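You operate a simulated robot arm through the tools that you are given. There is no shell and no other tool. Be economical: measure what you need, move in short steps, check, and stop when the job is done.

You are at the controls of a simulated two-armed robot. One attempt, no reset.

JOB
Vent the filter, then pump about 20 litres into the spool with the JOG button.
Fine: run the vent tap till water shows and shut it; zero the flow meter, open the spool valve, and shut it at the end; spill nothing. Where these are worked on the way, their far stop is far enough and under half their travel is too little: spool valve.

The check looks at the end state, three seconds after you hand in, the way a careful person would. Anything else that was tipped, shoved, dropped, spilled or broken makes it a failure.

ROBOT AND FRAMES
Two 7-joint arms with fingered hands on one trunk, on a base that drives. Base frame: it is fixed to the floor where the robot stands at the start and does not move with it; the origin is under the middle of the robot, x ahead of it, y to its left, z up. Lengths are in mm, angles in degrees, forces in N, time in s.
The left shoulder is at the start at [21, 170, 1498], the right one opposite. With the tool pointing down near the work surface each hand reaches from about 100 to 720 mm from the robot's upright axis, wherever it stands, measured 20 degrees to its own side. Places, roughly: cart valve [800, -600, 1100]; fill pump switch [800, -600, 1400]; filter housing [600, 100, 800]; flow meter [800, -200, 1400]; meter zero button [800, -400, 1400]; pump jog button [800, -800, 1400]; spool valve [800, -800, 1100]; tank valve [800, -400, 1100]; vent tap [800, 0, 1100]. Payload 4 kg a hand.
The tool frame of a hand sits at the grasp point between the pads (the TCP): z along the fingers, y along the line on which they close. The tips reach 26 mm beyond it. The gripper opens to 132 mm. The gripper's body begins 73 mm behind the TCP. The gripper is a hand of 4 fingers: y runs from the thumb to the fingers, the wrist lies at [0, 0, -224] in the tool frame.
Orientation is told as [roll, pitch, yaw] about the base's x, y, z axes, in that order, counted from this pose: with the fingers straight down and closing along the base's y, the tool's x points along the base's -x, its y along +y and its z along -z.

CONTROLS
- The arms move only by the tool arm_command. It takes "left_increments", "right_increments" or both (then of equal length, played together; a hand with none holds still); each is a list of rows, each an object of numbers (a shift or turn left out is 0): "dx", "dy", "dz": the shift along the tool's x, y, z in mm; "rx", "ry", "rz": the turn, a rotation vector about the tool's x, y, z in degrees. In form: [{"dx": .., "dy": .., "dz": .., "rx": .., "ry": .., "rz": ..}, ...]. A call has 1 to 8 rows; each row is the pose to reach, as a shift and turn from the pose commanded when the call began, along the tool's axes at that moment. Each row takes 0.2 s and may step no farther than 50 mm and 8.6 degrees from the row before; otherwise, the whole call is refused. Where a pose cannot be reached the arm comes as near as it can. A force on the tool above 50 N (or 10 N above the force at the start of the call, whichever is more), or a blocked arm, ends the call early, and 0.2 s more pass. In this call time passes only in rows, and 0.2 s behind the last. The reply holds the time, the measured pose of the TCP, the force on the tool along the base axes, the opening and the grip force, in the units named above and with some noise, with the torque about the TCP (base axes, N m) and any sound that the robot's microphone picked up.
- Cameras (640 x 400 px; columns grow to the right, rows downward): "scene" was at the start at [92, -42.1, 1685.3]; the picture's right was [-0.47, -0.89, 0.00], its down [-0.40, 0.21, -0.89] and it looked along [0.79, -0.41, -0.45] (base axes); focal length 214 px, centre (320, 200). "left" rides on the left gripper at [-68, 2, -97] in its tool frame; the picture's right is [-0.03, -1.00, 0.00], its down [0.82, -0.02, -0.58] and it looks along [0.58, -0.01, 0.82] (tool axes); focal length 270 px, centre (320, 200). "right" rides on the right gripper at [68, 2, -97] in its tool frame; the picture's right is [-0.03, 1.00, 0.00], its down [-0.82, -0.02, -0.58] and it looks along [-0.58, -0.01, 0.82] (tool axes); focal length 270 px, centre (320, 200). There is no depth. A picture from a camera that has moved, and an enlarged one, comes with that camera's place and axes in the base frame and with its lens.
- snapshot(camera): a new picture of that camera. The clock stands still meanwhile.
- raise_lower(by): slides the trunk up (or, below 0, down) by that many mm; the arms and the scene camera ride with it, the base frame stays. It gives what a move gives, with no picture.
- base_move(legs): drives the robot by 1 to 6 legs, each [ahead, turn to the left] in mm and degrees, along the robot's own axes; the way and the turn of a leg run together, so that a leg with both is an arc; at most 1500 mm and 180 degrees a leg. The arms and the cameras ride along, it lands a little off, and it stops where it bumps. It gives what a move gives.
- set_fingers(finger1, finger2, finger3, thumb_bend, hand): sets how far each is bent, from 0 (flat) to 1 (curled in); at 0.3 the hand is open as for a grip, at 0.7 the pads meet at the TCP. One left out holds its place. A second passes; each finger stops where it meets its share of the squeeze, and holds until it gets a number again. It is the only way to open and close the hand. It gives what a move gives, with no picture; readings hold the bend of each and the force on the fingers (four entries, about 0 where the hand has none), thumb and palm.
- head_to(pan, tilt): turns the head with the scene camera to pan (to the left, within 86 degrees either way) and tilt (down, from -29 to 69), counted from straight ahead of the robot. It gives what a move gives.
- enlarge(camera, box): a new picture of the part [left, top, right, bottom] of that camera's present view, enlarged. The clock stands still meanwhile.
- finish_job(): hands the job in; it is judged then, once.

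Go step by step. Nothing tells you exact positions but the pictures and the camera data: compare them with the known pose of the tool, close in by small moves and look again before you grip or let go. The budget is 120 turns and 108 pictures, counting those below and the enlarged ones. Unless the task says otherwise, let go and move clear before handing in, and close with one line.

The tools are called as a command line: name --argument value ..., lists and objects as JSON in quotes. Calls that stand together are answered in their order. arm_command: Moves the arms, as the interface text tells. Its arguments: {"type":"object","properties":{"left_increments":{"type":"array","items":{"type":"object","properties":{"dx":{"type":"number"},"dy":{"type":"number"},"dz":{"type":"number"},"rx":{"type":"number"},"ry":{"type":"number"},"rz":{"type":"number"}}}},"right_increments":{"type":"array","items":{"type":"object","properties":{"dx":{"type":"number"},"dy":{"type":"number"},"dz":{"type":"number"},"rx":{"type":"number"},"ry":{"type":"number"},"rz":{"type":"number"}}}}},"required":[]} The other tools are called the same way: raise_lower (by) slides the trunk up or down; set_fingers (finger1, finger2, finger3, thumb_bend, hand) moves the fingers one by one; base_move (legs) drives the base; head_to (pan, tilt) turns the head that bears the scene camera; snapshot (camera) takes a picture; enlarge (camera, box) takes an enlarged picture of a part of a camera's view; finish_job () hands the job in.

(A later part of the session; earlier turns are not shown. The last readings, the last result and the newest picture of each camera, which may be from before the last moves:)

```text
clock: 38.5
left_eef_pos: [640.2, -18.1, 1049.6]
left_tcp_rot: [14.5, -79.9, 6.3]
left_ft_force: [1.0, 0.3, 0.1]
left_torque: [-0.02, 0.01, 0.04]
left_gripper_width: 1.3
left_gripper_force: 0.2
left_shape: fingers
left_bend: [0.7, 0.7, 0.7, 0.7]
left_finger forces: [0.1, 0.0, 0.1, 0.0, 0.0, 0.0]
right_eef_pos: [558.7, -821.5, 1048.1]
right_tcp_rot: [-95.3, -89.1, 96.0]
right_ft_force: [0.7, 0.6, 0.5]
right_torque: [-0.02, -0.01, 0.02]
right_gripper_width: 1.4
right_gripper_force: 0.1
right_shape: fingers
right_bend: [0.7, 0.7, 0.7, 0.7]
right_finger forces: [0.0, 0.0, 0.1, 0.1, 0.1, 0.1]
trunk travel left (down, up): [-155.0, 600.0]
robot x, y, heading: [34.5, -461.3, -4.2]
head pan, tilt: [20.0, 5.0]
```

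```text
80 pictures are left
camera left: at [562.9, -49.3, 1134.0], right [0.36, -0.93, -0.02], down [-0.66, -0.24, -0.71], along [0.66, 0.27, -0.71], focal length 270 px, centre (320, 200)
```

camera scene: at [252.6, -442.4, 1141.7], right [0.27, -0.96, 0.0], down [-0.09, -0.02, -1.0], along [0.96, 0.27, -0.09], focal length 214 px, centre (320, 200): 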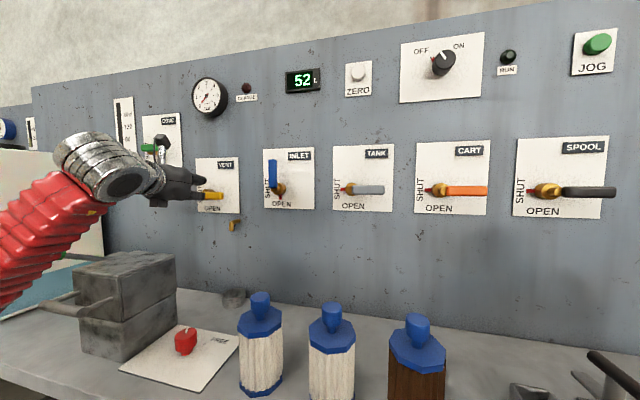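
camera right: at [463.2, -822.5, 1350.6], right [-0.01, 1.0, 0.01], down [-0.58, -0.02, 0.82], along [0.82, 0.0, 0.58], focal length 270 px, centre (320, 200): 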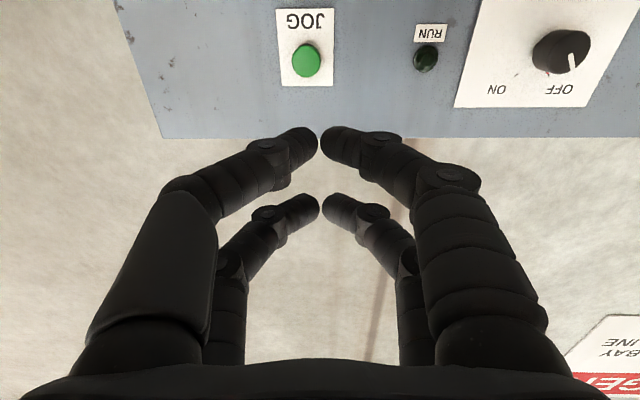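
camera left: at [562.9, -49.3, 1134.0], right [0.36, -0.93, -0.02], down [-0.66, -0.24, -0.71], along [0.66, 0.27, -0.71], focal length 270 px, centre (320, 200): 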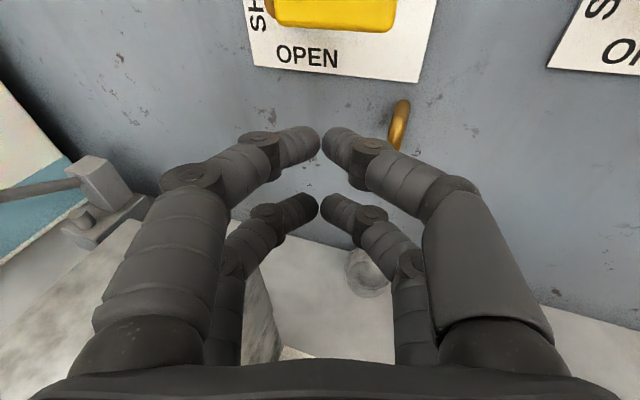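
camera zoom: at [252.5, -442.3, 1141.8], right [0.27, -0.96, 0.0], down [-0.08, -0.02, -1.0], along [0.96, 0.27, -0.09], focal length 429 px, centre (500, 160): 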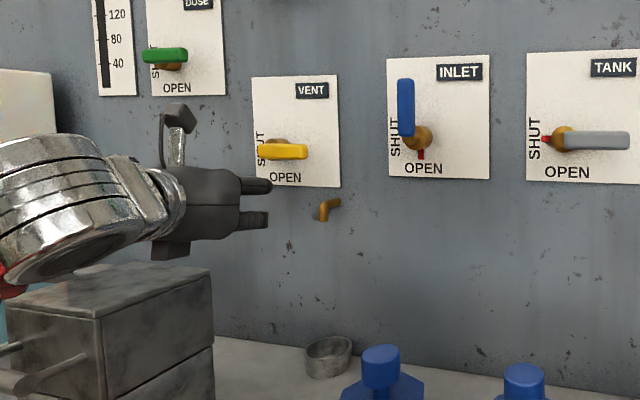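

Hand is below the handle and clear. Advance so fingertips lie under the handle, then check.

arm_command --left_increments '[{"dx": -5, "dy": -5, "dz": 30}, {"dx": -10, "dy": -10, "dz": 60}, {"dx": -15, "dy": -16, "dz": 90}]'

enlarge --camera "scene" --box '[160, 130, 280, 250]'

snapshot --camera "left"

```text
clock: 39.3
left_eef_pos: [736.5, 1.1, 1046.9]
left_tcp_rot: [14.7, -80.1, 6.2]
left_ft_force: [0.1, 0.0, -0.7]
left_torque: [0.0, 0.02, 0.05]
left_gripper_width: 1.0
left_gripper_force: 0.0
left_shape: fingers
left_bend: [0.7, 0.7, 0.7, 0.7]
left_finger forces: [0.0, 0.0, 0.1, 0.0, 0.0, 0.0]
right_eef_pos: [560.3, -822.4, 1047.4]
right_tcp_rot: [-93.1, -89.1, 93.7]
right_ft_force: [0.3, -0.5, -0.1]
right_torque: [-0.02, 0.0, -0.01]
right_gripper_width: 1.3
right_gripper_force: 0.1
right_shape: fingers
right_bend: [0.7, 0.7, 0.7, 0.7]
right_finger forces: [0.0, 0.1, 0.0, 0.0, 0.1, 0.1]
trunk travel left (down, up): [-155.0, 600.0]
robot x, y, heading: [31.3, -459.1, -3.9]
head pan, tilt: [20.0, 5.0]
```

```text
3.33 times, centred on (220, 190) of scene
camera zoom: at [252.8, -442.3, 1141.6], right [0.27, -0.96, 0.0], down [-0.09, -0.02, -1.0], along [0.96, 0.27, -0.09], focal length 715 px, centre (653, 233)
```

zoom: 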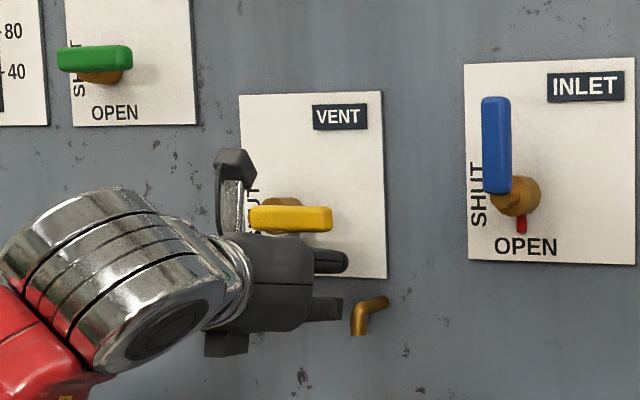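

```text
78 pictures are left
camera left: at [658.3, -30.9, 1131.2], right [0.36, -0.93, -0.02], down [-0.67, -0.24, -0.71], along [0.66, 0.27, -0.71], focal length 270 px, centre (320, 200)
```

left: 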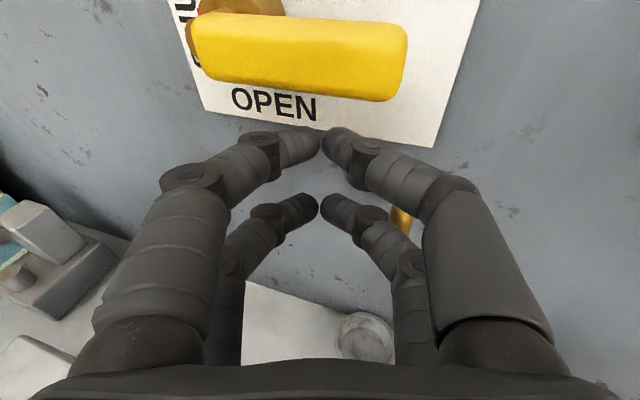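

Fingertips are right under the yellow handle. Swing it upward partway.

arm_command --left_increments '[{"dx": -20, "dy": 0, "dz": -3}, {"dx": -33, "dy": -5, "dz": -8}, {"dx": -47, "dy": -9, "dz": -12}, {"dx": -63, "dy": -8, "dz": -14}, {"dx": -79, "dy": -7, "dz": -16}]'

enlarge --camera "scene" --box '[160, 60, 340, 320]'

snapshot --camera "left"

```text
clock: 40.5
left_eef_pos: [737.4, -12.5, 1130.1]
left_tcp_rot: [15.1, -80.2, 5.7]
left_ft_force: [-1.0, -1.9, -0.7]
left_torque: [0.0, 0.01, 0.02]
left_gripper_width: 0.0
left_gripper_force: 1.3
left_shape: fingers
left_bend: [0.7, 0.7, 0.7, 0.7]
left_finger forces: [1.9, 0.0, 0.1, 0.0, 0.0, 0.0]
right_eef_pos: [559.7, -821.2, 1048.7]
right_tcp_rot: [-95.1, -89.1, 95.9]
right_ft_force: [0.7, 0.1, -0.2]
right_torque: [0.03, 0.03, -0.04]
right_gripper_width: 1.6
right_gripper_force: 0.1
right_shape: fingers
right_bend: [0.7, 0.7, 0.7, 0.7]
right_finger forces: [0.0, 0.0, 0.0, 0.0, 0.1, 0.1]
trunk travel left (down, up): [-155.0, 600.0]
robot x, y, heading: [33.6, -461.5, -4.3]
head pan, tilt: [20.0, 5.0]
```

```text
1.54 times, centred on (250, 190) of scene
camera zoom: at [252.5, -442.5, 1141.8], right [0.27, -0.96, 0.0], down [-0.08, -0.02, -1.0], along [0.96, 0.27, -0.09], focal length 330 px, centre (428, 215)
```

zoom: 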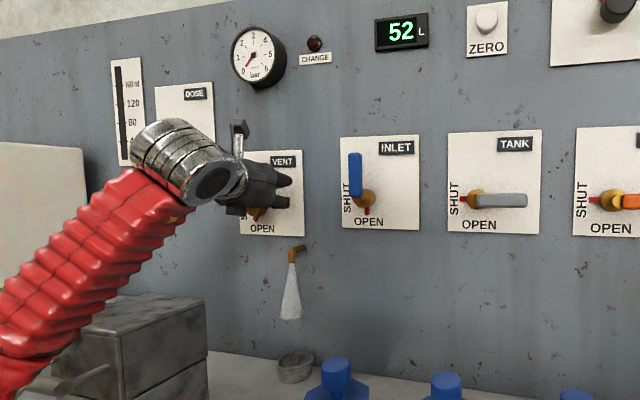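

```text
76 pictures are left
camera left: at [660.2, -43.7, 1213.5], right [0.36, -0.93, -0.02], down [-0.66, -0.24, -0.71], along [0.66, 0.27, -0.71], focal length 270 px, centre (320, 200)
```

left: 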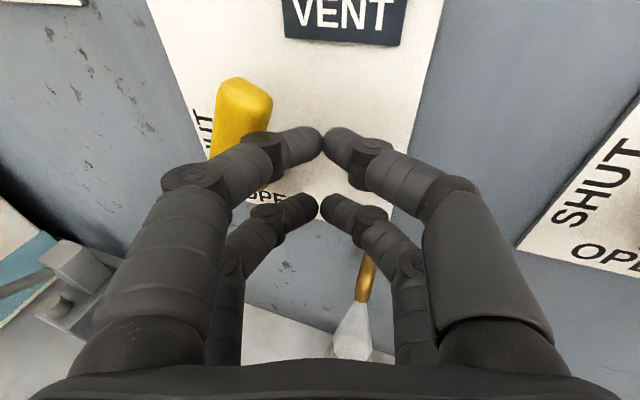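

The tap is open and a white spray is coming from the spout: probably air first. Let me zoom in on it.

enlarge --camera "scene" --box '[220, 190, 280, 300]'

```text
3.64 times, centred on (250, 245) of scene
camera zoom: at [252.5, -442.5, 1141.8], right [0.27, -0.96, 0.0], down [-0.08, -0.02, -1.0], along [0.96, 0.27, -0.09], focal length 780 px, centre (574, 36)
```

zoom: 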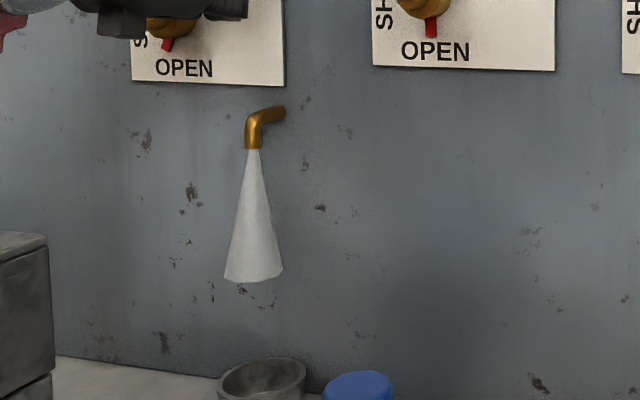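

That's air; water should follow. Meanwhile I move the left hand to the other (left) side of the handle, ready to shut it.

arm_command --left_increments '[{"dz": -48}, {"dx": -13, "dy": 40, "dz": -50}, {"dx": -26, "dy": 80, "dz": -30}, {"dx": -26, "dy": 95, "dz": 0}]'

enlarge --camera "scene" --box '[160, 60, 340, 320]'

snapshot --camera "left"

```text
clock: 41.5
left_eef_pos: [707.3, 76.7, 1159.0]
left_tcp_rot: [14.6, -80.0, 6.4]
left_ft_force: [0.2, 0.3, 0.0]
left_torque: [0.02, 0.01, -0.02]
left_gripper_width: 0.9
left_gripper_force: 0.0
left_shape: fingers
left_bend: [0.7, 0.7, 0.7, 0.7]
left_finger forces: [0.0, 0.1, 0.1, 0.0, 0.0, 0.1]
right_eef_pos: [558.7, -822.1, 1047.8]
right_tcp_rot: [-93.2, -89.1, 93.8]
right_ft_force: [0.0, -0.5, 0.0]
right_torque: [0.03, -0.01, 0.01]
right_gripper_width: 1.3
right_gripper_force: 0.0
right_shape: fingers
right_bend: [0.7, 0.7, 0.7, 0.7]
right_finger forces: [0.0, 0.0, 0.1, 0.0, 0.0, 0.0]
trunk travel left (down, up): [-155.0, 600.0]
robot x, y, heading: [35.1, -459.2, -4.3]
head pan, tilt: [20.0, 5.0]
```

```text
1.54 times, centred on (250, 190) of scene
camera zoom: at [252.8, -442.2, 1141.6], right [0.27, -0.96, 0.0], down [-0.09, -0.02, -1.0], along [0.96, 0.27, -0.09], focal length 330 px, centre (428, 215)
```

zoom: 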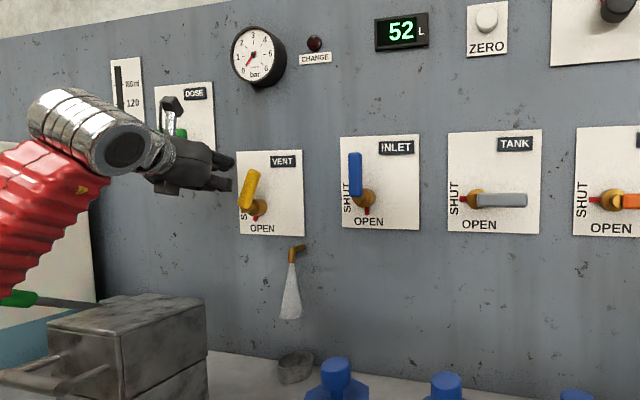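

```text
73 pictures are left
camera left: at [631.3, 46.0, 1244.0], right [0.36, -0.93, -0.02], down [-0.67, -0.24, -0.71], along [0.66, 0.27, -0.71], focal length 270 px, centre (320, 200)
```

left: 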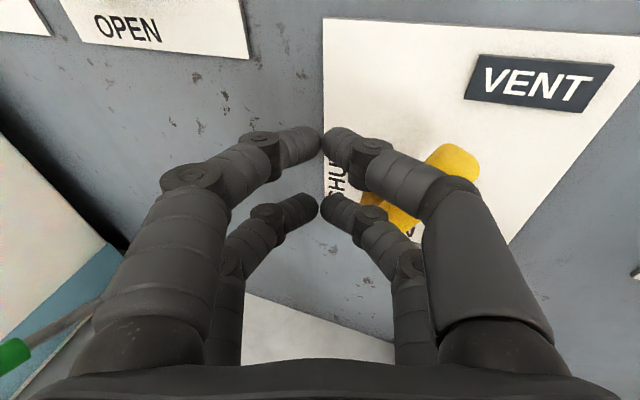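

Still air. Advance to be beside the handle and let a little time pass, then check.

arm_command --left_increments '[{"dx": -2, "dy": 2, "dz": 11}, {"dx": -4, "dy": 2, "dz": 22}, {"dx": -4, "dy": 2, "dz": 22}, {"dx": -4, "dy": 2, "dz": 22}, {"dx": -4, "dy": 2, "dz": 22}, {"dx": -4, "dy": 2, "dz": 22}]'

enlarge --camera "scene" --box '[180, 110, 320, 310]'

```text
clock: 42.9
left_eef_pos: [728.5, 86.6, 1158.2]
left_tcp_rot: [14.8, -79.9, 6.2]
left_ft_force: [-0.2, 0.2, 0.5]
left_torque: [0.01, 0.0, 0.01]
left_gripper_width: 0.8
left_gripper_force: 0.0
left_shape: fingers
left_bend: [0.7, 0.7, 0.7, 0.7]
left_finger forces: [0.0, 0.1, 0.0, 0.1, 0.0, 0.0]
right_eef_pos: [559.9, -821.0, 1047.7]
right_tcp_rot: [-94.3, -89.1, 95.0]
right_ft_force: [0.3, -0.1, -0.1]
right_torque: [0.01, -0.03, 0.01]
right_gripper_width: 1.5
right_gripper_force: 0.1
right_shape: fingers
right_bend: [0.7, 0.7, 0.7, 0.7]
right_finger forces: [0.1, 0.0, 0.0, 0.0, 0.0, 0.0]
trunk travel left (down, up): [-155.0, 600.0]
robot x, y, heading: [32.4, -457.6, -4.1]
head pan, tilt: [20.0, 5.0]
```

```text
2.00 times, centred on (250, 210) of scene
camera zoom: at [252.7, -442.3, 1141.7], right [0.27, -0.96, 0.0], down [-0.08, -0.02, -1.0], along [0.96, 0.27, -0.09], focal length 429 px, centre (460, 180)
```

zoom: 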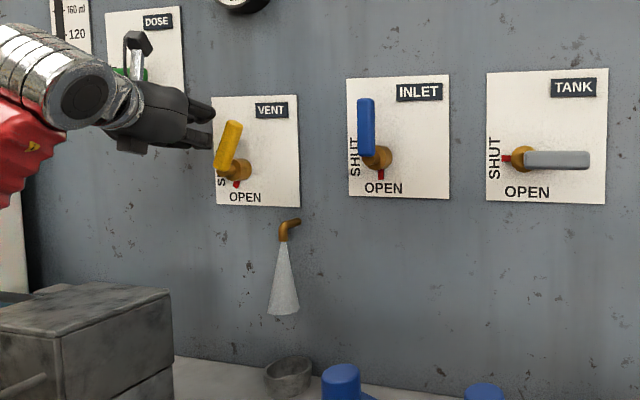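

Still air; wait a bit longer.

arm_command --left_increments '[{}, {}, {}, {}, {}, {}, {}, {}]'

enlarge --camera "scene" --box '[180, 110, 320, 310]'

```text
clock: 44.7
left_eef_pos: [727.3, 87.0, 1158.8]
left_tcp_rot: [14.7, -80.1, 6.2]
left_ft_force: [0.2, 0.5, 0.4]
left_torque: [0.01, 0.02, -0.02]
left_gripper_width: 0.9
left_gripper_force: 0.1
left_shape: fingers
left_bend: [0.7, 0.7, 0.7, 0.7]
left_finger forces: [0.0, 0.0, 0.1, 0.0, 0.0, 0.0]
right_eef_pos: [560.5, -822.5, 1047.9]
right_tcp_rot: [-94.5, -89.2, 95.1]
right_ft_force: [-0.4, -1.1, 0.2]
right_torque: [0.02, 0.0, -0.01]
right_gripper_width: 1.6
right_gripper_force: 0.0
right_shape: fingers
right_bend: [0.7, 0.7, 0.7, 0.7]
right_finger forces: [0.0, 0.0, 0.0, 0.1, 0.0, 0.0]
trunk travel left (down, up): [-155.0, 600.0]
robot x, y, heading: [34.9, -461.2, -4.1]
head pan, tilt: [20.0, 5.0]
```

```text
2.00 times, centred on (250, 210) of scene
camera zoom: at [252.7, -442.3, 1141.7], right [0.27, -0.96, 0.0], down [-0.08, -0.02, -1.0], along [0.96, 0.27, -0.09], focal length 429 px, centre (460, 180)
```

zoom: 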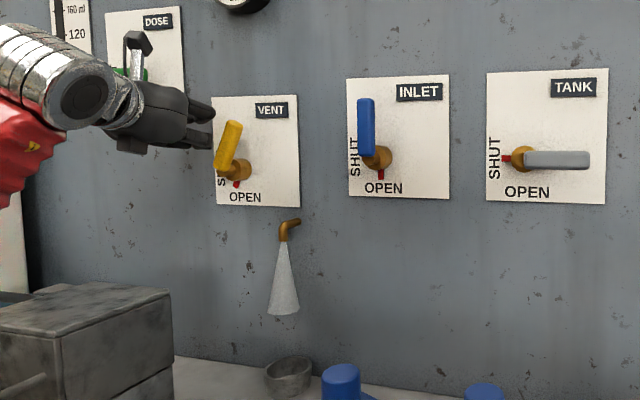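

No change yet; wait more and meanwhile look with the right hand's camera at the spool handle.

arm_command --left_increments '[{}, {}, {}, {}, {}, {}, {}, {}]'

enlarge --camera "scene" --box '[180, 110, 320, 310]'

snapshot --camera "right"

```text
clock: 46.5
left_eef_pos: [727.9, 86.6, 1159.0]
left_tcp_rot: [14.7, -80.0, 6.2]
left_ft_force: [-0.1, 0.8, -0.1]
left_torque: [-0.01, 0.01, 0.01]
left_gripper_width: 0.6
left_gripper_force: 0.2
left_shape: fingers
left_bend: [0.7, 0.7, 0.7, 0.7]
left_finger forces: [0.1, 0.0, 0.1, 0.0, 0.0, 0.1]
right_eef_pos: [560.9, -821.1, 1047.2]
right_tcp_rot: [-94.3, -89.1, 95.0]
right_ft_force: [0.6, -0.8, -0.8]
right_torque: [0.0, 0.02, 0.0]
right_gripper_width: 1.6
right_gripper_force: 0.1
right_shape: fingers
right_bend: [0.7, 0.7, 0.7, 0.7]
right_finger forces: [0.0, 0.0, 0.1, 0.0, 0.0, 0.0]
trunk travel left (down, up): [-155.0, 600.0]
robot x, y, heading: [32.7, -456.9, -4.0]
head pan, tilt: [20.0, 5.0]
```

```text
2.00 times, centred on (250, 210) of scene
camera zoom: at [252.7, -442.3, 1141.7], right [0.27, -0.96, 0.0], down [-0.08, -0.02, -1.0], along [0.96, 0.27, -0.09], focal length 429 px, centre (460, 180)
```

zoom: 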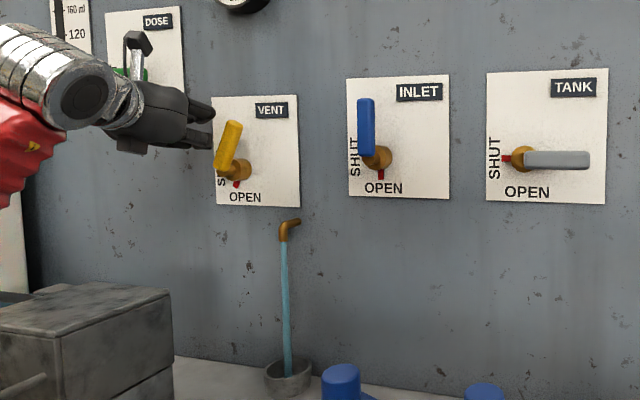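

```text
69 pictures are left
camera right: at [463.5, -822.5, 980.4], right [-0.01, 1.0, 0.01], down [-0.58, -0.02, 0.82], along [0.82, 0.0, 0.58], focal length 270 px, centre (320, 200)
```

right: 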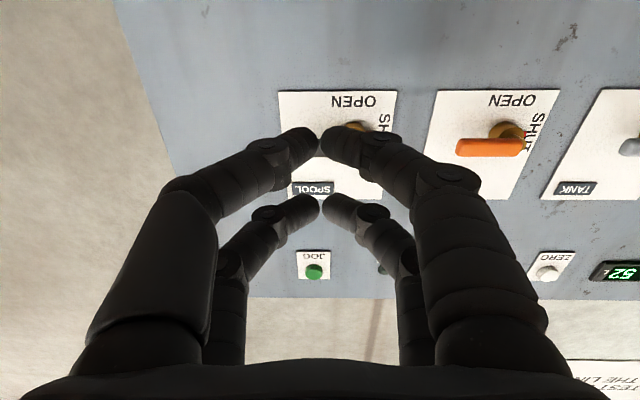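

Water is showing. Shut the vent now by sweeping the handle right and down.

arm_command --left_increments '[{"dx": -5, "dy": -25, "dz": -10}, {"dx": -4, "dy": -49, "dz": -19}, {"dx": 5, "dy": -72, "dz": -27}, {"dx": 17, "dy": -85, "dz": -30}, {"dx": 25, "dy": -85, "dz": -28}, {"dx": 32, "dy": -85, "dz": -27}]'

enlarge --camera "scene" --box '[180, 110, 320, 310]'

snapshot --camera "left"

```text
clock: 47.9
left_eef_pos: [724.7, -1.8, 1138.2]
left_tcp_rot: [14.7, -81.1, 6.1]
left_ft_force: [5.3, 1.9, 31.3]
left_torque: [0.12, -0.87, -0.03]
left_gripper_width: 0.9
left_gripper_force: 15.9
left_shape: fingers
left_bend: [0.7, 0.7, 0.7, 0.7]
left_finger forces: [0.0, 0.1, 31.5, 0.0, 0.0, 0.0]
right_eef_pos: [557.6, -823.4, 1049.1]
right_tcp_rot: [-106.7, -89.3, 107.5]
right_ft_force: [0.3, 0.8, -0.1]
right_torque: [0.02, -0.01, 0.04]
right_gripper_width: 1.4
right_gripper_force: 0.1
right_shape: fingers
right_bend: [0.7, 0.7, 0.7, 0.7]
right_finger forces: [0.0, 0.0, 0.0, 0.2, 0.0, 0.0]
trunk travel left (down, up): [-155.0, 600.0]
robot x, y, heading: [36.2, -458.2, -4.2]
head pan, tilt: [20.0, 5.0]
```

```text
2.00 times, centred on (250, 210) of scene
camera zoom: at [250.3, -443.6, 1142.9], right [0.27, -0.96, 0.0], down [-0.08, -0.02, -1.0], along [0.96, 0.27, -0.09], focal length 429 px, centre (460, 180)
```

zoom: 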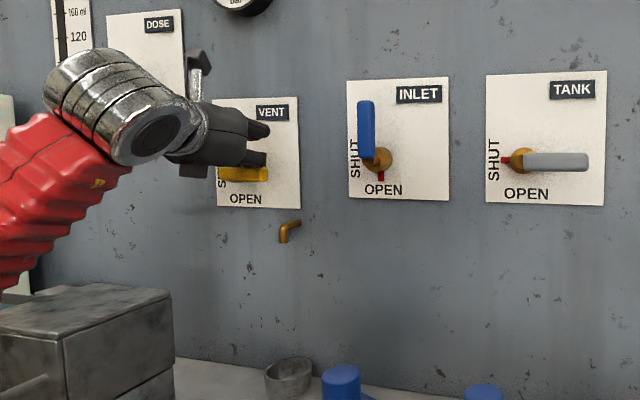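

```text
67 pictures are left
camera left: at [645.2, -33.0, 1220.2], right [0.36, -0.93, -0.01], down [-0.65, -0.24, -0.72], along [0.67, 0.27, -0.69], focal length 270 px, centre (320, 200)
```

left: 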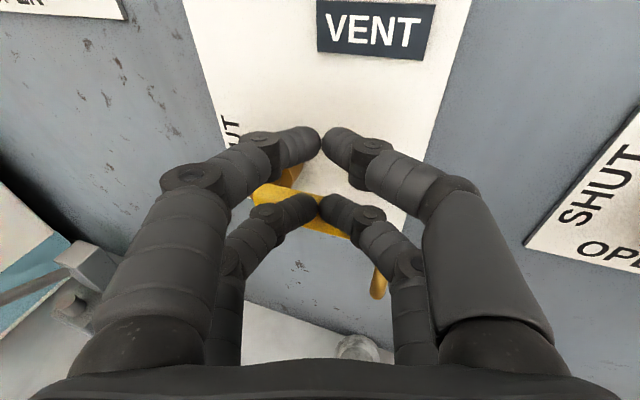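

The vent is shut, hard on its stop, and the flow has stopped. Retreat the left hand, raise the trunk 120, and check the tap.

arm_command --left_increments '[{"dx": -15, "dz": -10}, {"dx": -20, "dz": -50}, {"dx": -20, "dz": -95}]'

raise_lower --by 120

enlarge --camera "scene" --box '[150, 100, 350, 340]'

```text
clock: 48.7
left_eef_pos: [640.0, -36.3, 1164.6]
left_tcp_rot: [14.9, -79.9, 6.1]
left_ft_force: [0.5, -0.1, -0.1]
left_torque: [0.03, -0.01, -0.02]
left_gripper_width: 0.5
left_gripper_force: 0.0
left_shape: fingers
left_bend: [0.7, 0.7, 0.7, 0.7]
left_finger forces: [0.0, 0.1, 0.0, 0.1, 0.0, 0.0]
right_eef_pos: [559.3, -823.3, 1047.0]
right_tcp_rot: [-96.1, -89.1, 96.8]
right_ft_force: [0.2, 0.5, 1.2]
right_torque: [0.01, 0.02, 0.02]
right_gripper_width: 1.6
right_gripper_force: 0.1
right_shape: fingers
right_bend: [0.7, 0.7, 0.7, 0.7]
right_finger forces: [0.0, 0.0, 0.0, 0.0, 0.0, 0.0]
trunk travel left (down, up): [-155.0, 600.0]
robot x, y, heading: [33.4, -459.5, -4.0]
head pan, tilt: [20.0, 5.0]
```

```text
clock: 50.2
left_eef_pos: [643.4, -35.0, 1283.6]
left_tcp_rot: [14.8, -79.9, 6.2]
left_ft_force: [0.8, 0.3, -0.1]
left_torque: [-0.01, 0.0, 0.03]
left_gripper_width: 1.2
left_gripper_force: 0.0
left_shape: fingers
left_bend: [0.7, 0.7, 0.7, 0.7]
left_finger forces: [0.1, 0.1, 0.1, 0.0, 0.0, 0.0]
right_eef_pos: [560.3, -822.4, 1168.5]
right_tcp_rot: [-89.5, -89.1, 90.2]
right_ft_force: [-0.2, -0.3, -0.6]
right_torque: [-0.01, 0.02, -0.02]
right_gripper_width: 1.5
right_gripper_force: 0.1
right_shape: fingers
right_bend: [0.7, 0.7, 0.7, 0.7]
right_finger forces: [0.0, 0.0, 0.1, 0.0, 0.0, 0.0]
trunk travel left (down, up): [-275.0, 480.0]
robot x, y, heading: [37.5, -457.5, -4.2]
head pan, tilt: [20.0, 5.0]
```

```text
1.67 times, centred on (250, 220) of scene
camera zoom: at [200.0, -438.4, 1267.1], right [0.27, -0.96, 0.0], down [-0.09, -0.02, -1.0], along [0.96, 0.27, -0.09], focal length 358 px, centre (437, 167)
```

zoom: 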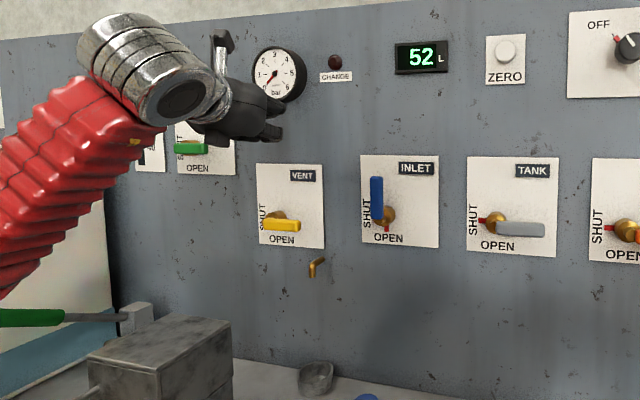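

Vent is shut and dry. Now bring the left hand in front of ZERO (≈[785,-387,1400]), straightening its yaw.

arm_command --left_increments '[{"dx": -10, "dy": -41.5, "dz": -15.5, "rx": 2.6, "rz": 0.4}, {"dx": -20, "dy": -83, "dz": -31, "rx": 5.2, "rz": 0.9}, {"dx": -30, "dy": -124.5, "dz": -46.5, "rx": 7.8, "rz": 1.3}, {"dx": -40, "dy": -166, "dz": -62, "rx": 10.4, "rz": 1.7}, {"dx": -50, "dy": -207.5, "dz": -77.5, "rx": 13, "rz": 2.1}, {"dx": -60, "dy": -249, "dz": -93, "rx": 15.6, "rz": 2.6}, {"dx": -70, "dy": -290.5, "dz": -108.5, "rx": 18.2, "rz": 3}, {"dx": -80, "dy": -332, "dz": -124, "rx": 20.7, "rz": 3.4}]'

snapshot --camera "left"

snapshot --camera "scene"

```text
clock: 52.0
left_eef_pos: [662.0, -387.9, 1366.4]
left_tcp_rot: [12.3, -79.3, -12.4]
left_ft_force: [-0.3, -0.5, 0.4]
left_torque: [-0.01, -0.03, 0.0]
left_gripper_width: 0.7
left_gripper_force: 0.1
left_shape: fingers
left_bend: [0.7, 0.7, 0.7, 0.7]
left_finger forces: [0.0, 0.0, 0.0, 0.0, 0.0, 0.0]
right_eef_pos: [558.8, -822.7, 1166.3]
right_tcp_rot: [-95.6, -89.2, 96.4]
right_ft_force: [0.1, -0.5, -0.4]
right_torque: [0.0, -0.02, 0.01]
right_gripper_width: 1.7
right_gripper_force: 0.0
right_shape: fingers
right_bend: [0.7, 0.7, 0.7, 0.7]
right_finger forces: [0.0, 0.0, 0.0, 0.0, 0.0, 0.1]
trunk travel left (down, up): [-275.0, 480.0]
robot x, y, heading: [36.1, -463.1, -4.0]
head pan, tilt: [20.0, 5.0]
```

```text
65 pictures are left
camera left: at [580.5, -389.5, 1451.7], right [0.0, -1.0, -0.01], down [-0.72, 0.01, -0.7], along [0.7, 0.01, -0.72], focal length 270 px, centre (320, 200)
```

left: 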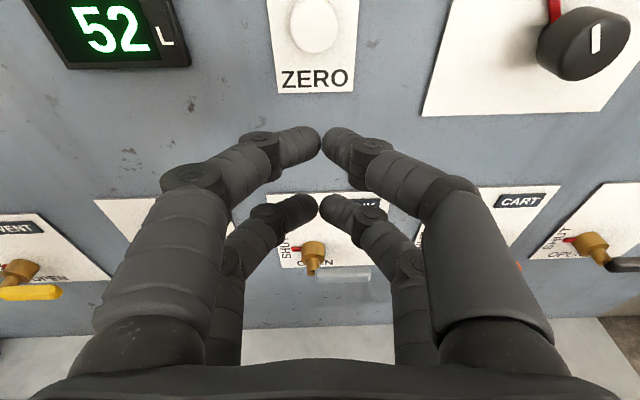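

```text
64 pictures are left
camera scene: at [199.3, -439.1, 1267.4], right [0.27, -0.96, 0.0], down [-0.08, -0.02, -1.0], along [0.96, 0.27, -0.09], focal length 214 px, centre (320, 200)
```

scene: 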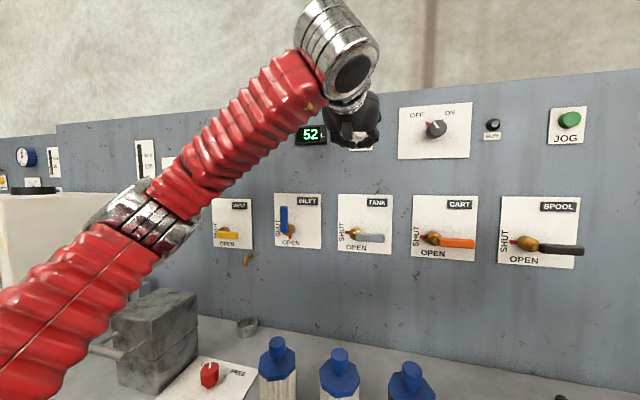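

ZERO is aligned; raise slightly and press.

arm_command --left_increments '[{"dx": -24.5, "dy": 1, "dz": -4.7}, {"dx": -32, "dy": 1, "dz": 34.5}, {"dx": -39.7, "dy": 1, "dz": 73.7}, {"dx": -41.5, "dy": 1, "dz": 83.5}, {"dx": -42.6, "dy": 1, "dz": 89}, {"dx": -43.7, "dy": 1, "dz": 95}]'

snapshot --camera "left"

enlarge --camera "scene" --box '[270, 90, 410, 180]'

```text
clock: 53.4
left_eef_pos: [760.8, -390.4, 1392.9]
left_tcp_rot: [12.1, -79.2, -12.4]
left_ft_force: [-1.0, 0.4, -0.2]
left_torque: [0.01, 0.03, -0.01]
left_gripper_width: 0.8
left_gripper_force: 0.1
left_shape: fingers
left_bend: [0.7, 0.7, 0.7, 0.7]
left_finger forces: [0.0, 0.1, 0.2, 0.0, 0.0, 0.1]
right_eef_pos: [560.5, -822.1, 1168.9]
right_tcp_rot: [-94.0, -89.1, 94.5]
right_ft_force: [0.3, 0.2, 0.7]
right_torque: [0.0, -0.01, 0.02]
right_gripper_width: 1.6
right_gripper_force: 0.1
right_shape: fingers
right_bend: [0.7, 0.7, 0.7, 0.7]
right_finger forces: [0.0, 0.0, 0.1, 0.0, 0.0, 0.0]
trunk travel left (down, up): [-275.0, 480.0]
robot x, y, heading: [36.2, -459.8, -4.1]
head pan, tilt: [20.0, 5.0]
```

```text
63 pictures are left
camera left: at [679.5, -390.7, 1478.8], right [0.0, -1.0, -0.01], down [-0.72, 0.01, -0.7], along [0.7, 0.01, -0.72], focal length 270 px, centre (320, 200)
```

left: 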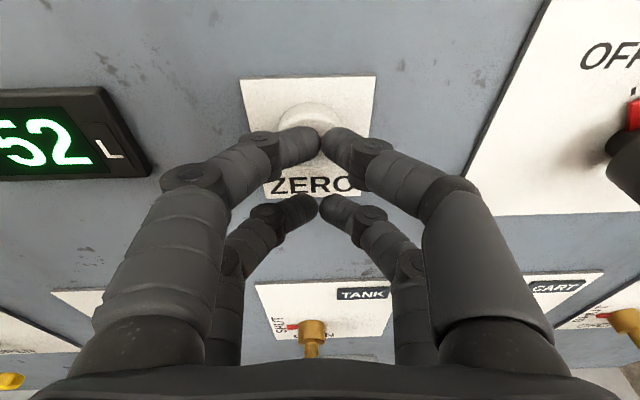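

```text
4.44 times, centred on (340, 135) of scene
camera zoom: at [199.8, -438.5, 1267.3], right [0.27, -0.96, 0.0], down [-0.08, -0.02, -1.0], along [0.96, 0.27, -0.09], focal length 953 px, centre (231, 489)
```

zoom: 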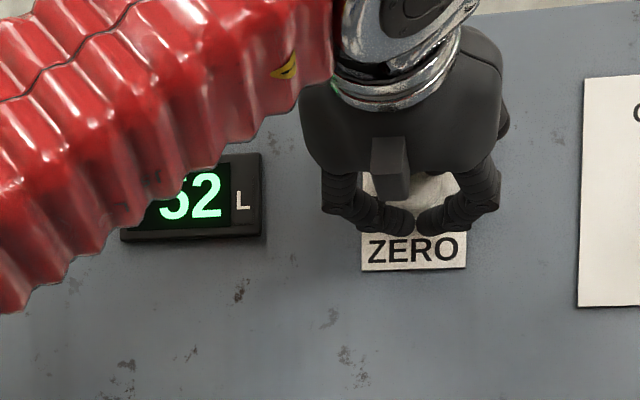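

Nearly touching. Raise 6 mm and press on in small steps.

arm_command --left_increments '[{"dx": -6.5, "dy": 2, "dz": 3}, {"dx": -7.5, "dy": 2, "dz": 7}, {"dx": -8.3, "dy": 2, "dz": 11}, {"dx": -9, "dy": 2, "dz": 15}, {"dx": -9.5, "dy": 2, "dz": 18}]'

snapshot --camera "left"

```text
clock: 54.6
left_eef_pos: [776.3, -386.7, 1404.4]
left_tcp_rot: [12.1, -79.6, -12.3]
left_ft_force: [-18.1, 3.7, 2.0]
left_torque: [-0.03, -0.26, 0.13]
left_gripper_width: 0.0
left_gripper_force: 10.4
left_shape: fingers
left_bend: [0.74, 0.7, 0.7, 0.7]
left_finger forces: [17.7, 0.0, 0.0, 0.1, 3.1, 0.0]
right_eef_pos: [556.4, -821.4, 1170.0]
right_tcp_rot: [-107.1, -89.1, 107.8]
right_ft_force: [0.5, 0.3, -0.3]
right_torque: [0.0, -0.02, -0.02]
right_gripper_width: 1.6
right_gripper_force: 0.0
right_shape: fingers
right_bend: [0.7, 0.7, 0.7, 0.7]
right_finger forces: [0.0, 0.0, 0.0, 0.0, 0.1, 0.1]
trunk travel left (down, up): [-275.0, 480.0]
robot x, y, heading: [35.5, -458.6, -4.1]
head pan, tilt: [20.0, 5.0]
heard: click
```

```text
61 pictures are left
camera left: at [693.5, -387.2, 1489.7], right [0.0, -1.0, -0.01], down [-0.71, 0.01, -0.7], along [0.7, 0.01, -0.71], focal length 270 px, centre (320, 200)
```

left: 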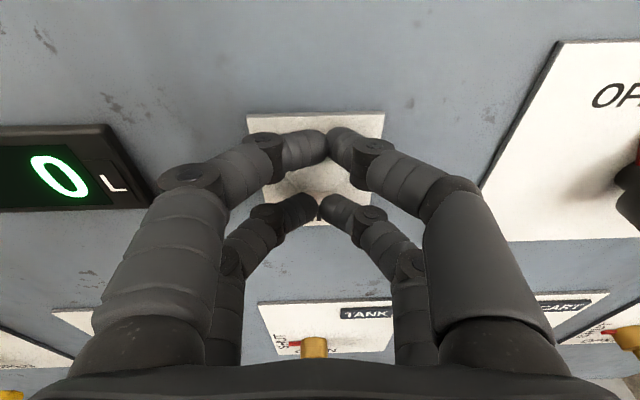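

Meter reads 0. Retreat the left hand and look at the clamp at the bench end, which may matter for the spool.

arm_command --left_increments '[{"dx": 5, "dz": -45}, {"dx": 10, "dy": 20, "dz": -90}, {"dx": 15, "dy": 60, "dz": -115}, {"dx": 15, "dy": 105, "dz": -125}, {"dx": 15, "dy": 150, "dz": -130}]'

head_to --pan -30 --tilt 25

snapshot --camera "scene"

enlarge --camera "scene" --box '[240, 260, 400, 380]'

```text
clock: 55.8
left_eef_pos: [647.7, -231.9, 1415.8]
left_tcp_rot: [11.8, -79.2, -11.8]
left_ft_force: [0.3, -0.7, 0.3]
left_torque: [0.01, 0.01, -0.01]
left_gripper_width: 0.7
left_gripper_force: 0.1
left_shape: fingers
left_bend: [0.7, 0.7, 0.7, 0.7]
left_finger forces: [0.1, 0.1, 0.0, 0.1, 0.0, 0.0]
right_eef_pos: [559.7, -821.5, 1168.3]
right_tcp_rot: [-95.5, -89.1, 96.2]
right_ft_force: [-0.2, 0.1, 0.1]
right_torque: [-0.03, 0.01, 0.01]
right_gripper_width: 1.3
right_gripper_force: 0.1
right_shape: fingers
right_bend: [0.7, 0.7, 0.7, 0.7]
right_finger forces: [0.0, 0.0, 0.0, 0.0, 0.0, 0.0]
trunk travel left (down, up): [-275.0, 480.0]
robot x, y, heading: [34.9, -458.1, -4.1]
head pan, tilt: [20.0, 5.0]
```

```text
clock: 57.0
left_eef_pos: [648.9, -233.4, 1416.8]
left_tcp_rot: [12.0, -79.1, -12.1]
left_ft_force: [-0.1, 0.7, 0.0]
left_torque: [0.03, 0.0, 0.0]
left_gripper_width: 1.1
left_gripper_force: 0.0
left_shape: fingers
left_bend: [0.7, 0.7, 0.7, 0.7]
left_finger forces: [0.0, 0.1, 0.1, 0.0, 0.0, 0.0]
right_eef_pos: [559.3, -822.1, 1167.7]
right_tcp_rot: [-95.0, -89.1, 95.6]
right_ft_force: [0.2, 0.2, 0.3]
right_torque: [0.01, -0.02, 0.01]
right_gripper_width: 1.3
right_gripper_force: 0.0
right_shape: fingers
right_bend: [0.7, 0.7, 0.7, 0.7]
right_finger forces: [0.0, 0.1, 0.1, 0.0, 0.0, 0.1]
trunk travel left (down, up): [-275.0, 480.0]
robot x, y, heading: [32.6, -461.0, -4.1]
head pan, tilt: [-30.0, 25.0]
```

```text
60 pictures are left
camera scene: at [187.3, -515.2, 1234.9], right [-0.56, -0.83, 0.0], down [-0.35, 0.24, -0.91], along [0.75, -0.51, -0.42], focal length 214 px, centre (320, 200)
```

scene: 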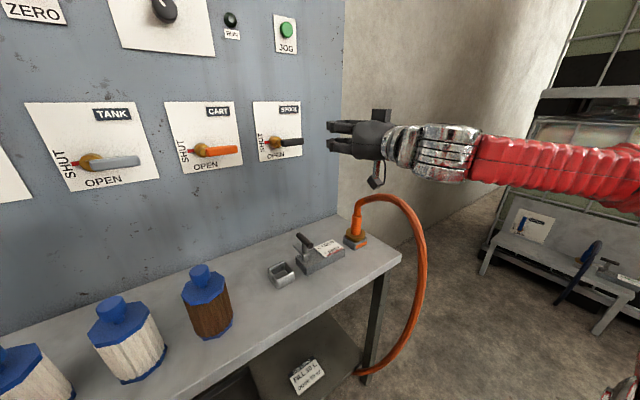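

```text
3.33 times, centred on (320, 320) of scene
camera zoom: at [187.3, -515.2, 1234.9], right [-0.56, -0.83, 0.0], down [-0.35, 0.24, -0.91], along [0.75, -0.51, -0.42], focal length 715 px, centre (320, -200)
```

zoom: 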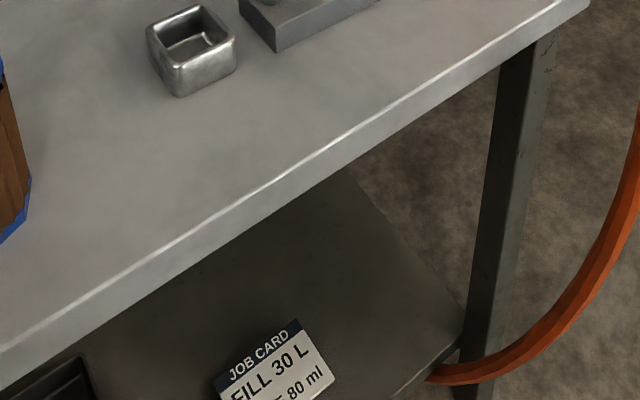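

enlarge --camera "scene" --box '[260, 185, 440, 300]'

enlarge --camera "scene" --box '[480, 100, 640, 340]'

```text
3.48 times, centred on (350, 242) of scene
camera zoom: at [187.3, -515.2, 1234.9], right [-0.56, -0.83, 0.0], down [-0.35, 0.24, -0.91], along [0.75, -0.51, -0.42], focal length 746 px, centre (216, 52)
```

zoom: 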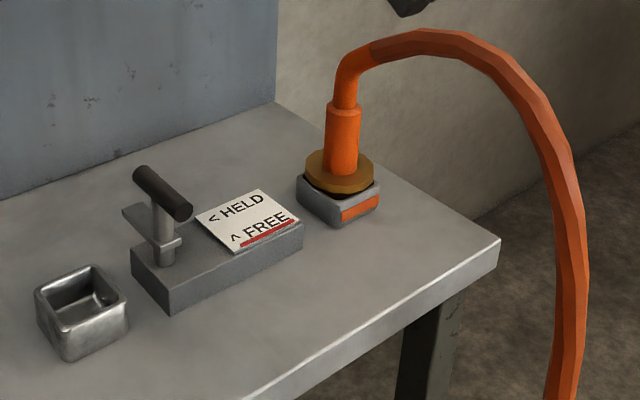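

```text
1.67 times, centred on (560, 220) of scene
camera zoom: at [187.3, -515.2, 1234.9], right [-0.56, -0.83, 0.0], down [-0.35, 0.24, -0.91], along [0.75, -0.51, -0.42], focal length 358 px, centre (-80, 167)
```

zoom: 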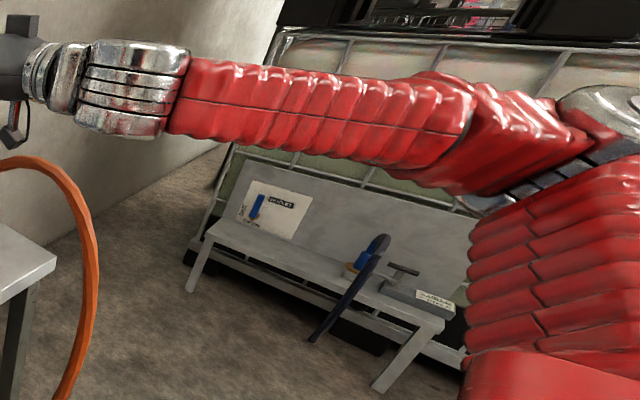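

The clamp and hose are unrelated to the spool line. Now position the right hand below the spool handle (hub ≈ y -754, z 1127).

arm_command --right_increments '[{"dx": 48, "dy": 11}, {"dx": 98, "dy": 23}, {"dx": 98, "dy": 23, "dz": 45}, {"dx": 98, "dy": 23, "dz": 90}, {"dx": 98, "dy": 23, "dz": 110}]'

head_to --pan -15 --tilt 5

snapshot --camera "scene"

snapshot --camera "right"

```text
refused: row 2 steps farther than a row can; nothing moved
```

```text
clock: 57.8
left_eef_pos: [648.5, -233.7, 1415.8]
left_tcp_rot: [12.1, -79.2, -12.1]
left_ft_force: [-0.9, -0.2, 0.3]
left_torque: [-0.01, -0.01, -0.01]
left_gripper_width: 0.7
left_gripper_force: 0.0
left_shape: fingers
left_bend: [0.7, 0.7, 0.7, 0.7]
left_finger forces: [0.0, 0.0, 0.0, 0.0, 0.0, 0.0]
right_eef_pos: [558.9, -822.8, 1167.5]
right_tcp_rot: [-94.8, -89.1, 95.5]
right_ft_force: [0.3, -0.6, -0.2]
right_torque: [-0.01, 0.04, 0.01]
right_gripper_width: 1.4
right_gripper_force: 0.1
right_shape: fingers
right_bend: [0.7, 0.7, 0.7, 0.7]
right_finger forces: [0.1, 0.1, 0.0, 0.2, 0.1, 0.0]
trunk travel left (down, up): [-275.0, 480.0]
robot x, y, heading: [34.0, -457.9, -4.6]
head pan, tilt: [-15.0, 5.0]
```

```text
56 pictures are left
camera scene: at [197.9, -493.7, 1267.2], right [-0.33, -0.94, 0.0], down [-0.08, 0.03, -1.0], along [0.94, -0.33, -0.09], focal length 214 px, centre (320, 200)
```

scene: 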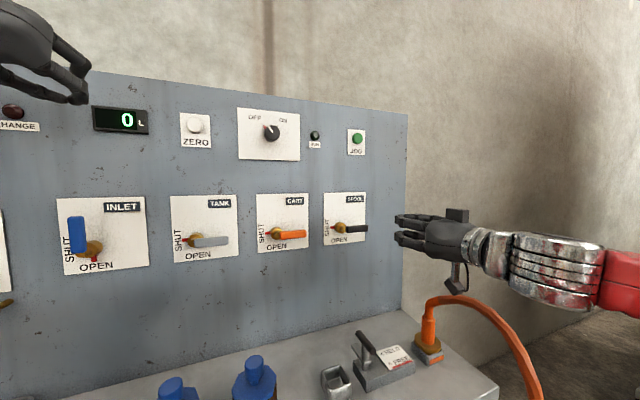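

```text
55 pictures are left
camera right: at [463.5, -822.6, 1100.4], right [-0.01, 1.0, 0.01], down [-0.58, -0.02, 0.82], along [0.82, 0.0, 0.58], focal length 270 px, centre (320, 200)
```

right: 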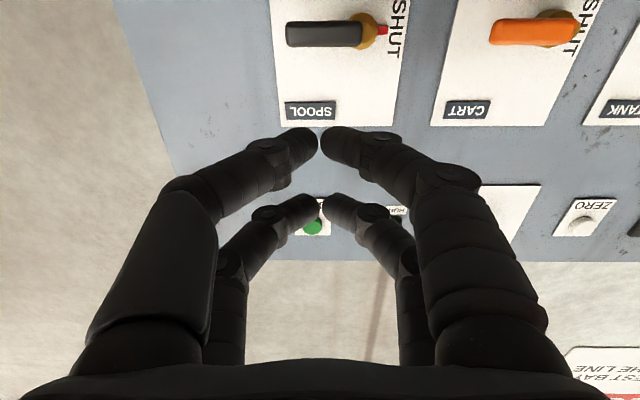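

Retry with smaller steps.

arm_command --right_increments '[{"dx": 40, "dy": 5}, {"dx": 75, "dy": 10}, {"dx": 100, "dy": 15}, {"dx": 100, "dy": 15, "dz": 45}, {"dx": 100, "dy": 15, "dz": 90}, {"dx": 100, "dy": 15, "dz": 115}]'

enlarge --camera "scene" --box '[300, 170, 440, 280]'

snapshot --camera "right"

```text
clock: 59.2
left_eef_pos: [650.2, -233.9, 1415.6]
left_tcp_rot: [12.0, -79.2, -12.2]
left_ft_force: [-0.5, -0.3, -1.3]
left_torque: [0.0, 0.01, 0.0]
left_gripper_width: 0.9
left_gripper_force: 0.1
left_shape: fingers
left_bend: [0.7, 0.7, 0.7, 0.7]
left_finger forces: [0.1, 0.0, 0.0, 0.0, 0.1, 0.0]
right_eef_pos: [673.5, -809.7, 1108.3]
right_tcp_rot: [-13.9, -88.1, 14.6]
right_ft_force: [0.1, -0.6, -0.1]
right_torque: [0.02, 0.02, -0.02]
right_gripper_width: 1.5
right_gripper_force: 0.0
right_shape: fingers
right_bend: [0.7, 0.7, 0.7, 0.7]
right_finger forces: [0.0, 0.0, 0.1, 0.1, 0.1, 0.0]
right hand out of reach, approached as far as the arm can: row 2, 3, 4, 5, 6
trunk travel left (down, up): [-275.0, 480.0]
robot x, y, heading: [38.1, -457.7, -4.5]
head pan, tilt: [-15.0, 5.0]
```

```text
3.64 times, centred on (370, 225) of scene
camera zoom: at [198.5, -493.8, 1267.2], right [-0.33, -0.94, 0.0], down [-0.08, 0.03, -1.0], along [0.94, -0.33, -0.09], focal length 780 px, centre (138, 109)
```

zoom: 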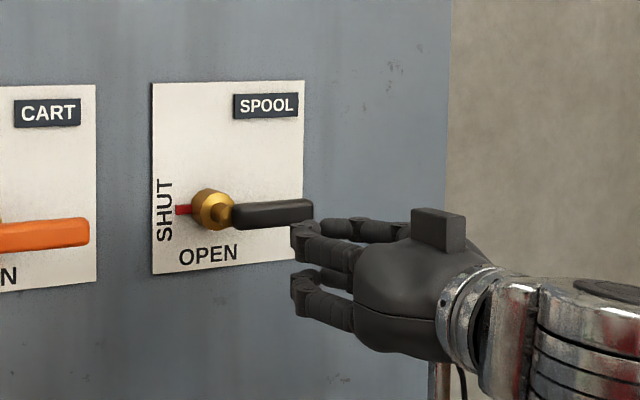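

```text
53 pictures are left
camera right: at [574.6, -810.7, 1044.5], right [-0.01, 1.0, 0.02], down [-0.55, -0.02, 0.84], along [0.84, 0.0, 0.55], focal length 270 px, centre (320, 200)
```

right: 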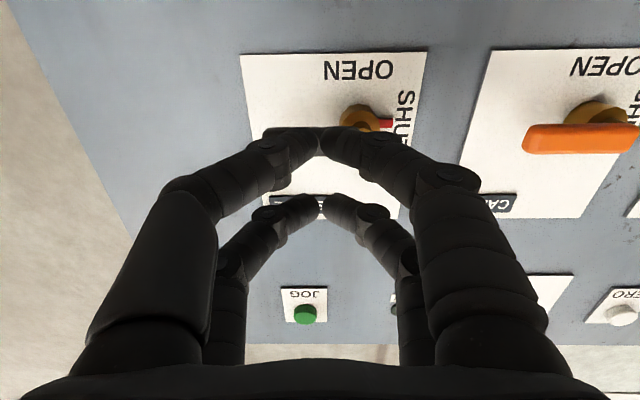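

Lower the trunk by 45 so the right hand sits below the handle.

raise_lower --by -48

snapshot --camera "right"

enlarge --camera "scene" --box '[300, 140, 440, 250]'

```text
clock: 60.1
left_eef_pos: [649.6, -236.1, 1367.5]
left_tcp_rot: [12.1, -79.3, -12.3]
left_ft_force: [0.5, 0.3, 1.3]
left_torque: [-0.02, 0.04, -0.03]
left_gripper_width: 0.8
left_gripper_force: 0.1
left_shape: fingers
left_bend: [0.7, 0.7, 0.7, 0.7]
left_finger forces: [0.1, 0.0, 0.0, 0.1, 0.0, 0.0]
right_eef_pos: [688.3, -811.7, 1027.3]
right_tcp_rot: [-2.7, -85.0, 3.6]
right_ft_force: [-0.8, -0.2, 0.7]
right_torque: [-0.01, 0.05, 0.03]
right_gripper_width: 1.5
right_gripper_force: 0.0
right_shape: fingers
right_bend: [0.7, 0.7, 0.7, 0.7]
right_finger forces: [0.1, 0.0, 0.0, 0.0, 0.0, 0.0]
trunk travel left (down, up): [-227.0, 528.0]
robot x, y, heading: [38.0, -457.6, -4.3]
head pan, tilt: [-15.0, 5.0]
```

```text
52 pictures are left
camera right: at [586.0, -811.3, 969.6], right [-0.01, 1.0, 0.02], down [-0.5, -0.03, 0.86], along [0.86, 0.0, 0.5], focal length 270 px, centre (320, 200)
```

right: 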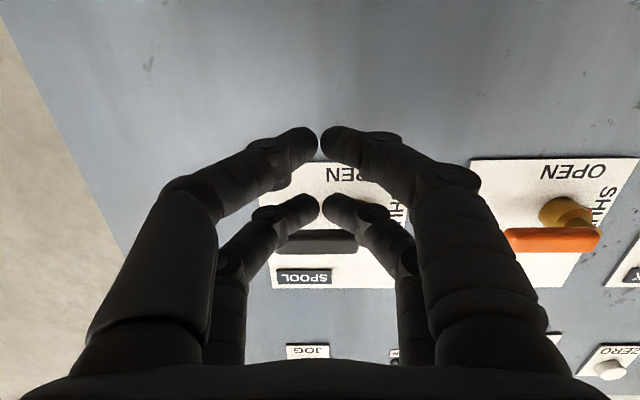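

```text
3.64 times, centred on (370, 195) of scene
camera zoom: at [216.6, -495.0, 1217.9], right [-0.33, -0.94, 0.0], down [-0.08, 0.03, -1.0], along [0.94, -0.33, -0.09], focal length 780 px, centre (138, 218)
```

zoom: 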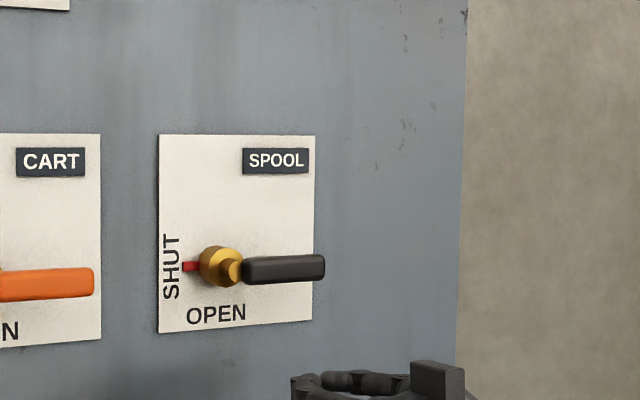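

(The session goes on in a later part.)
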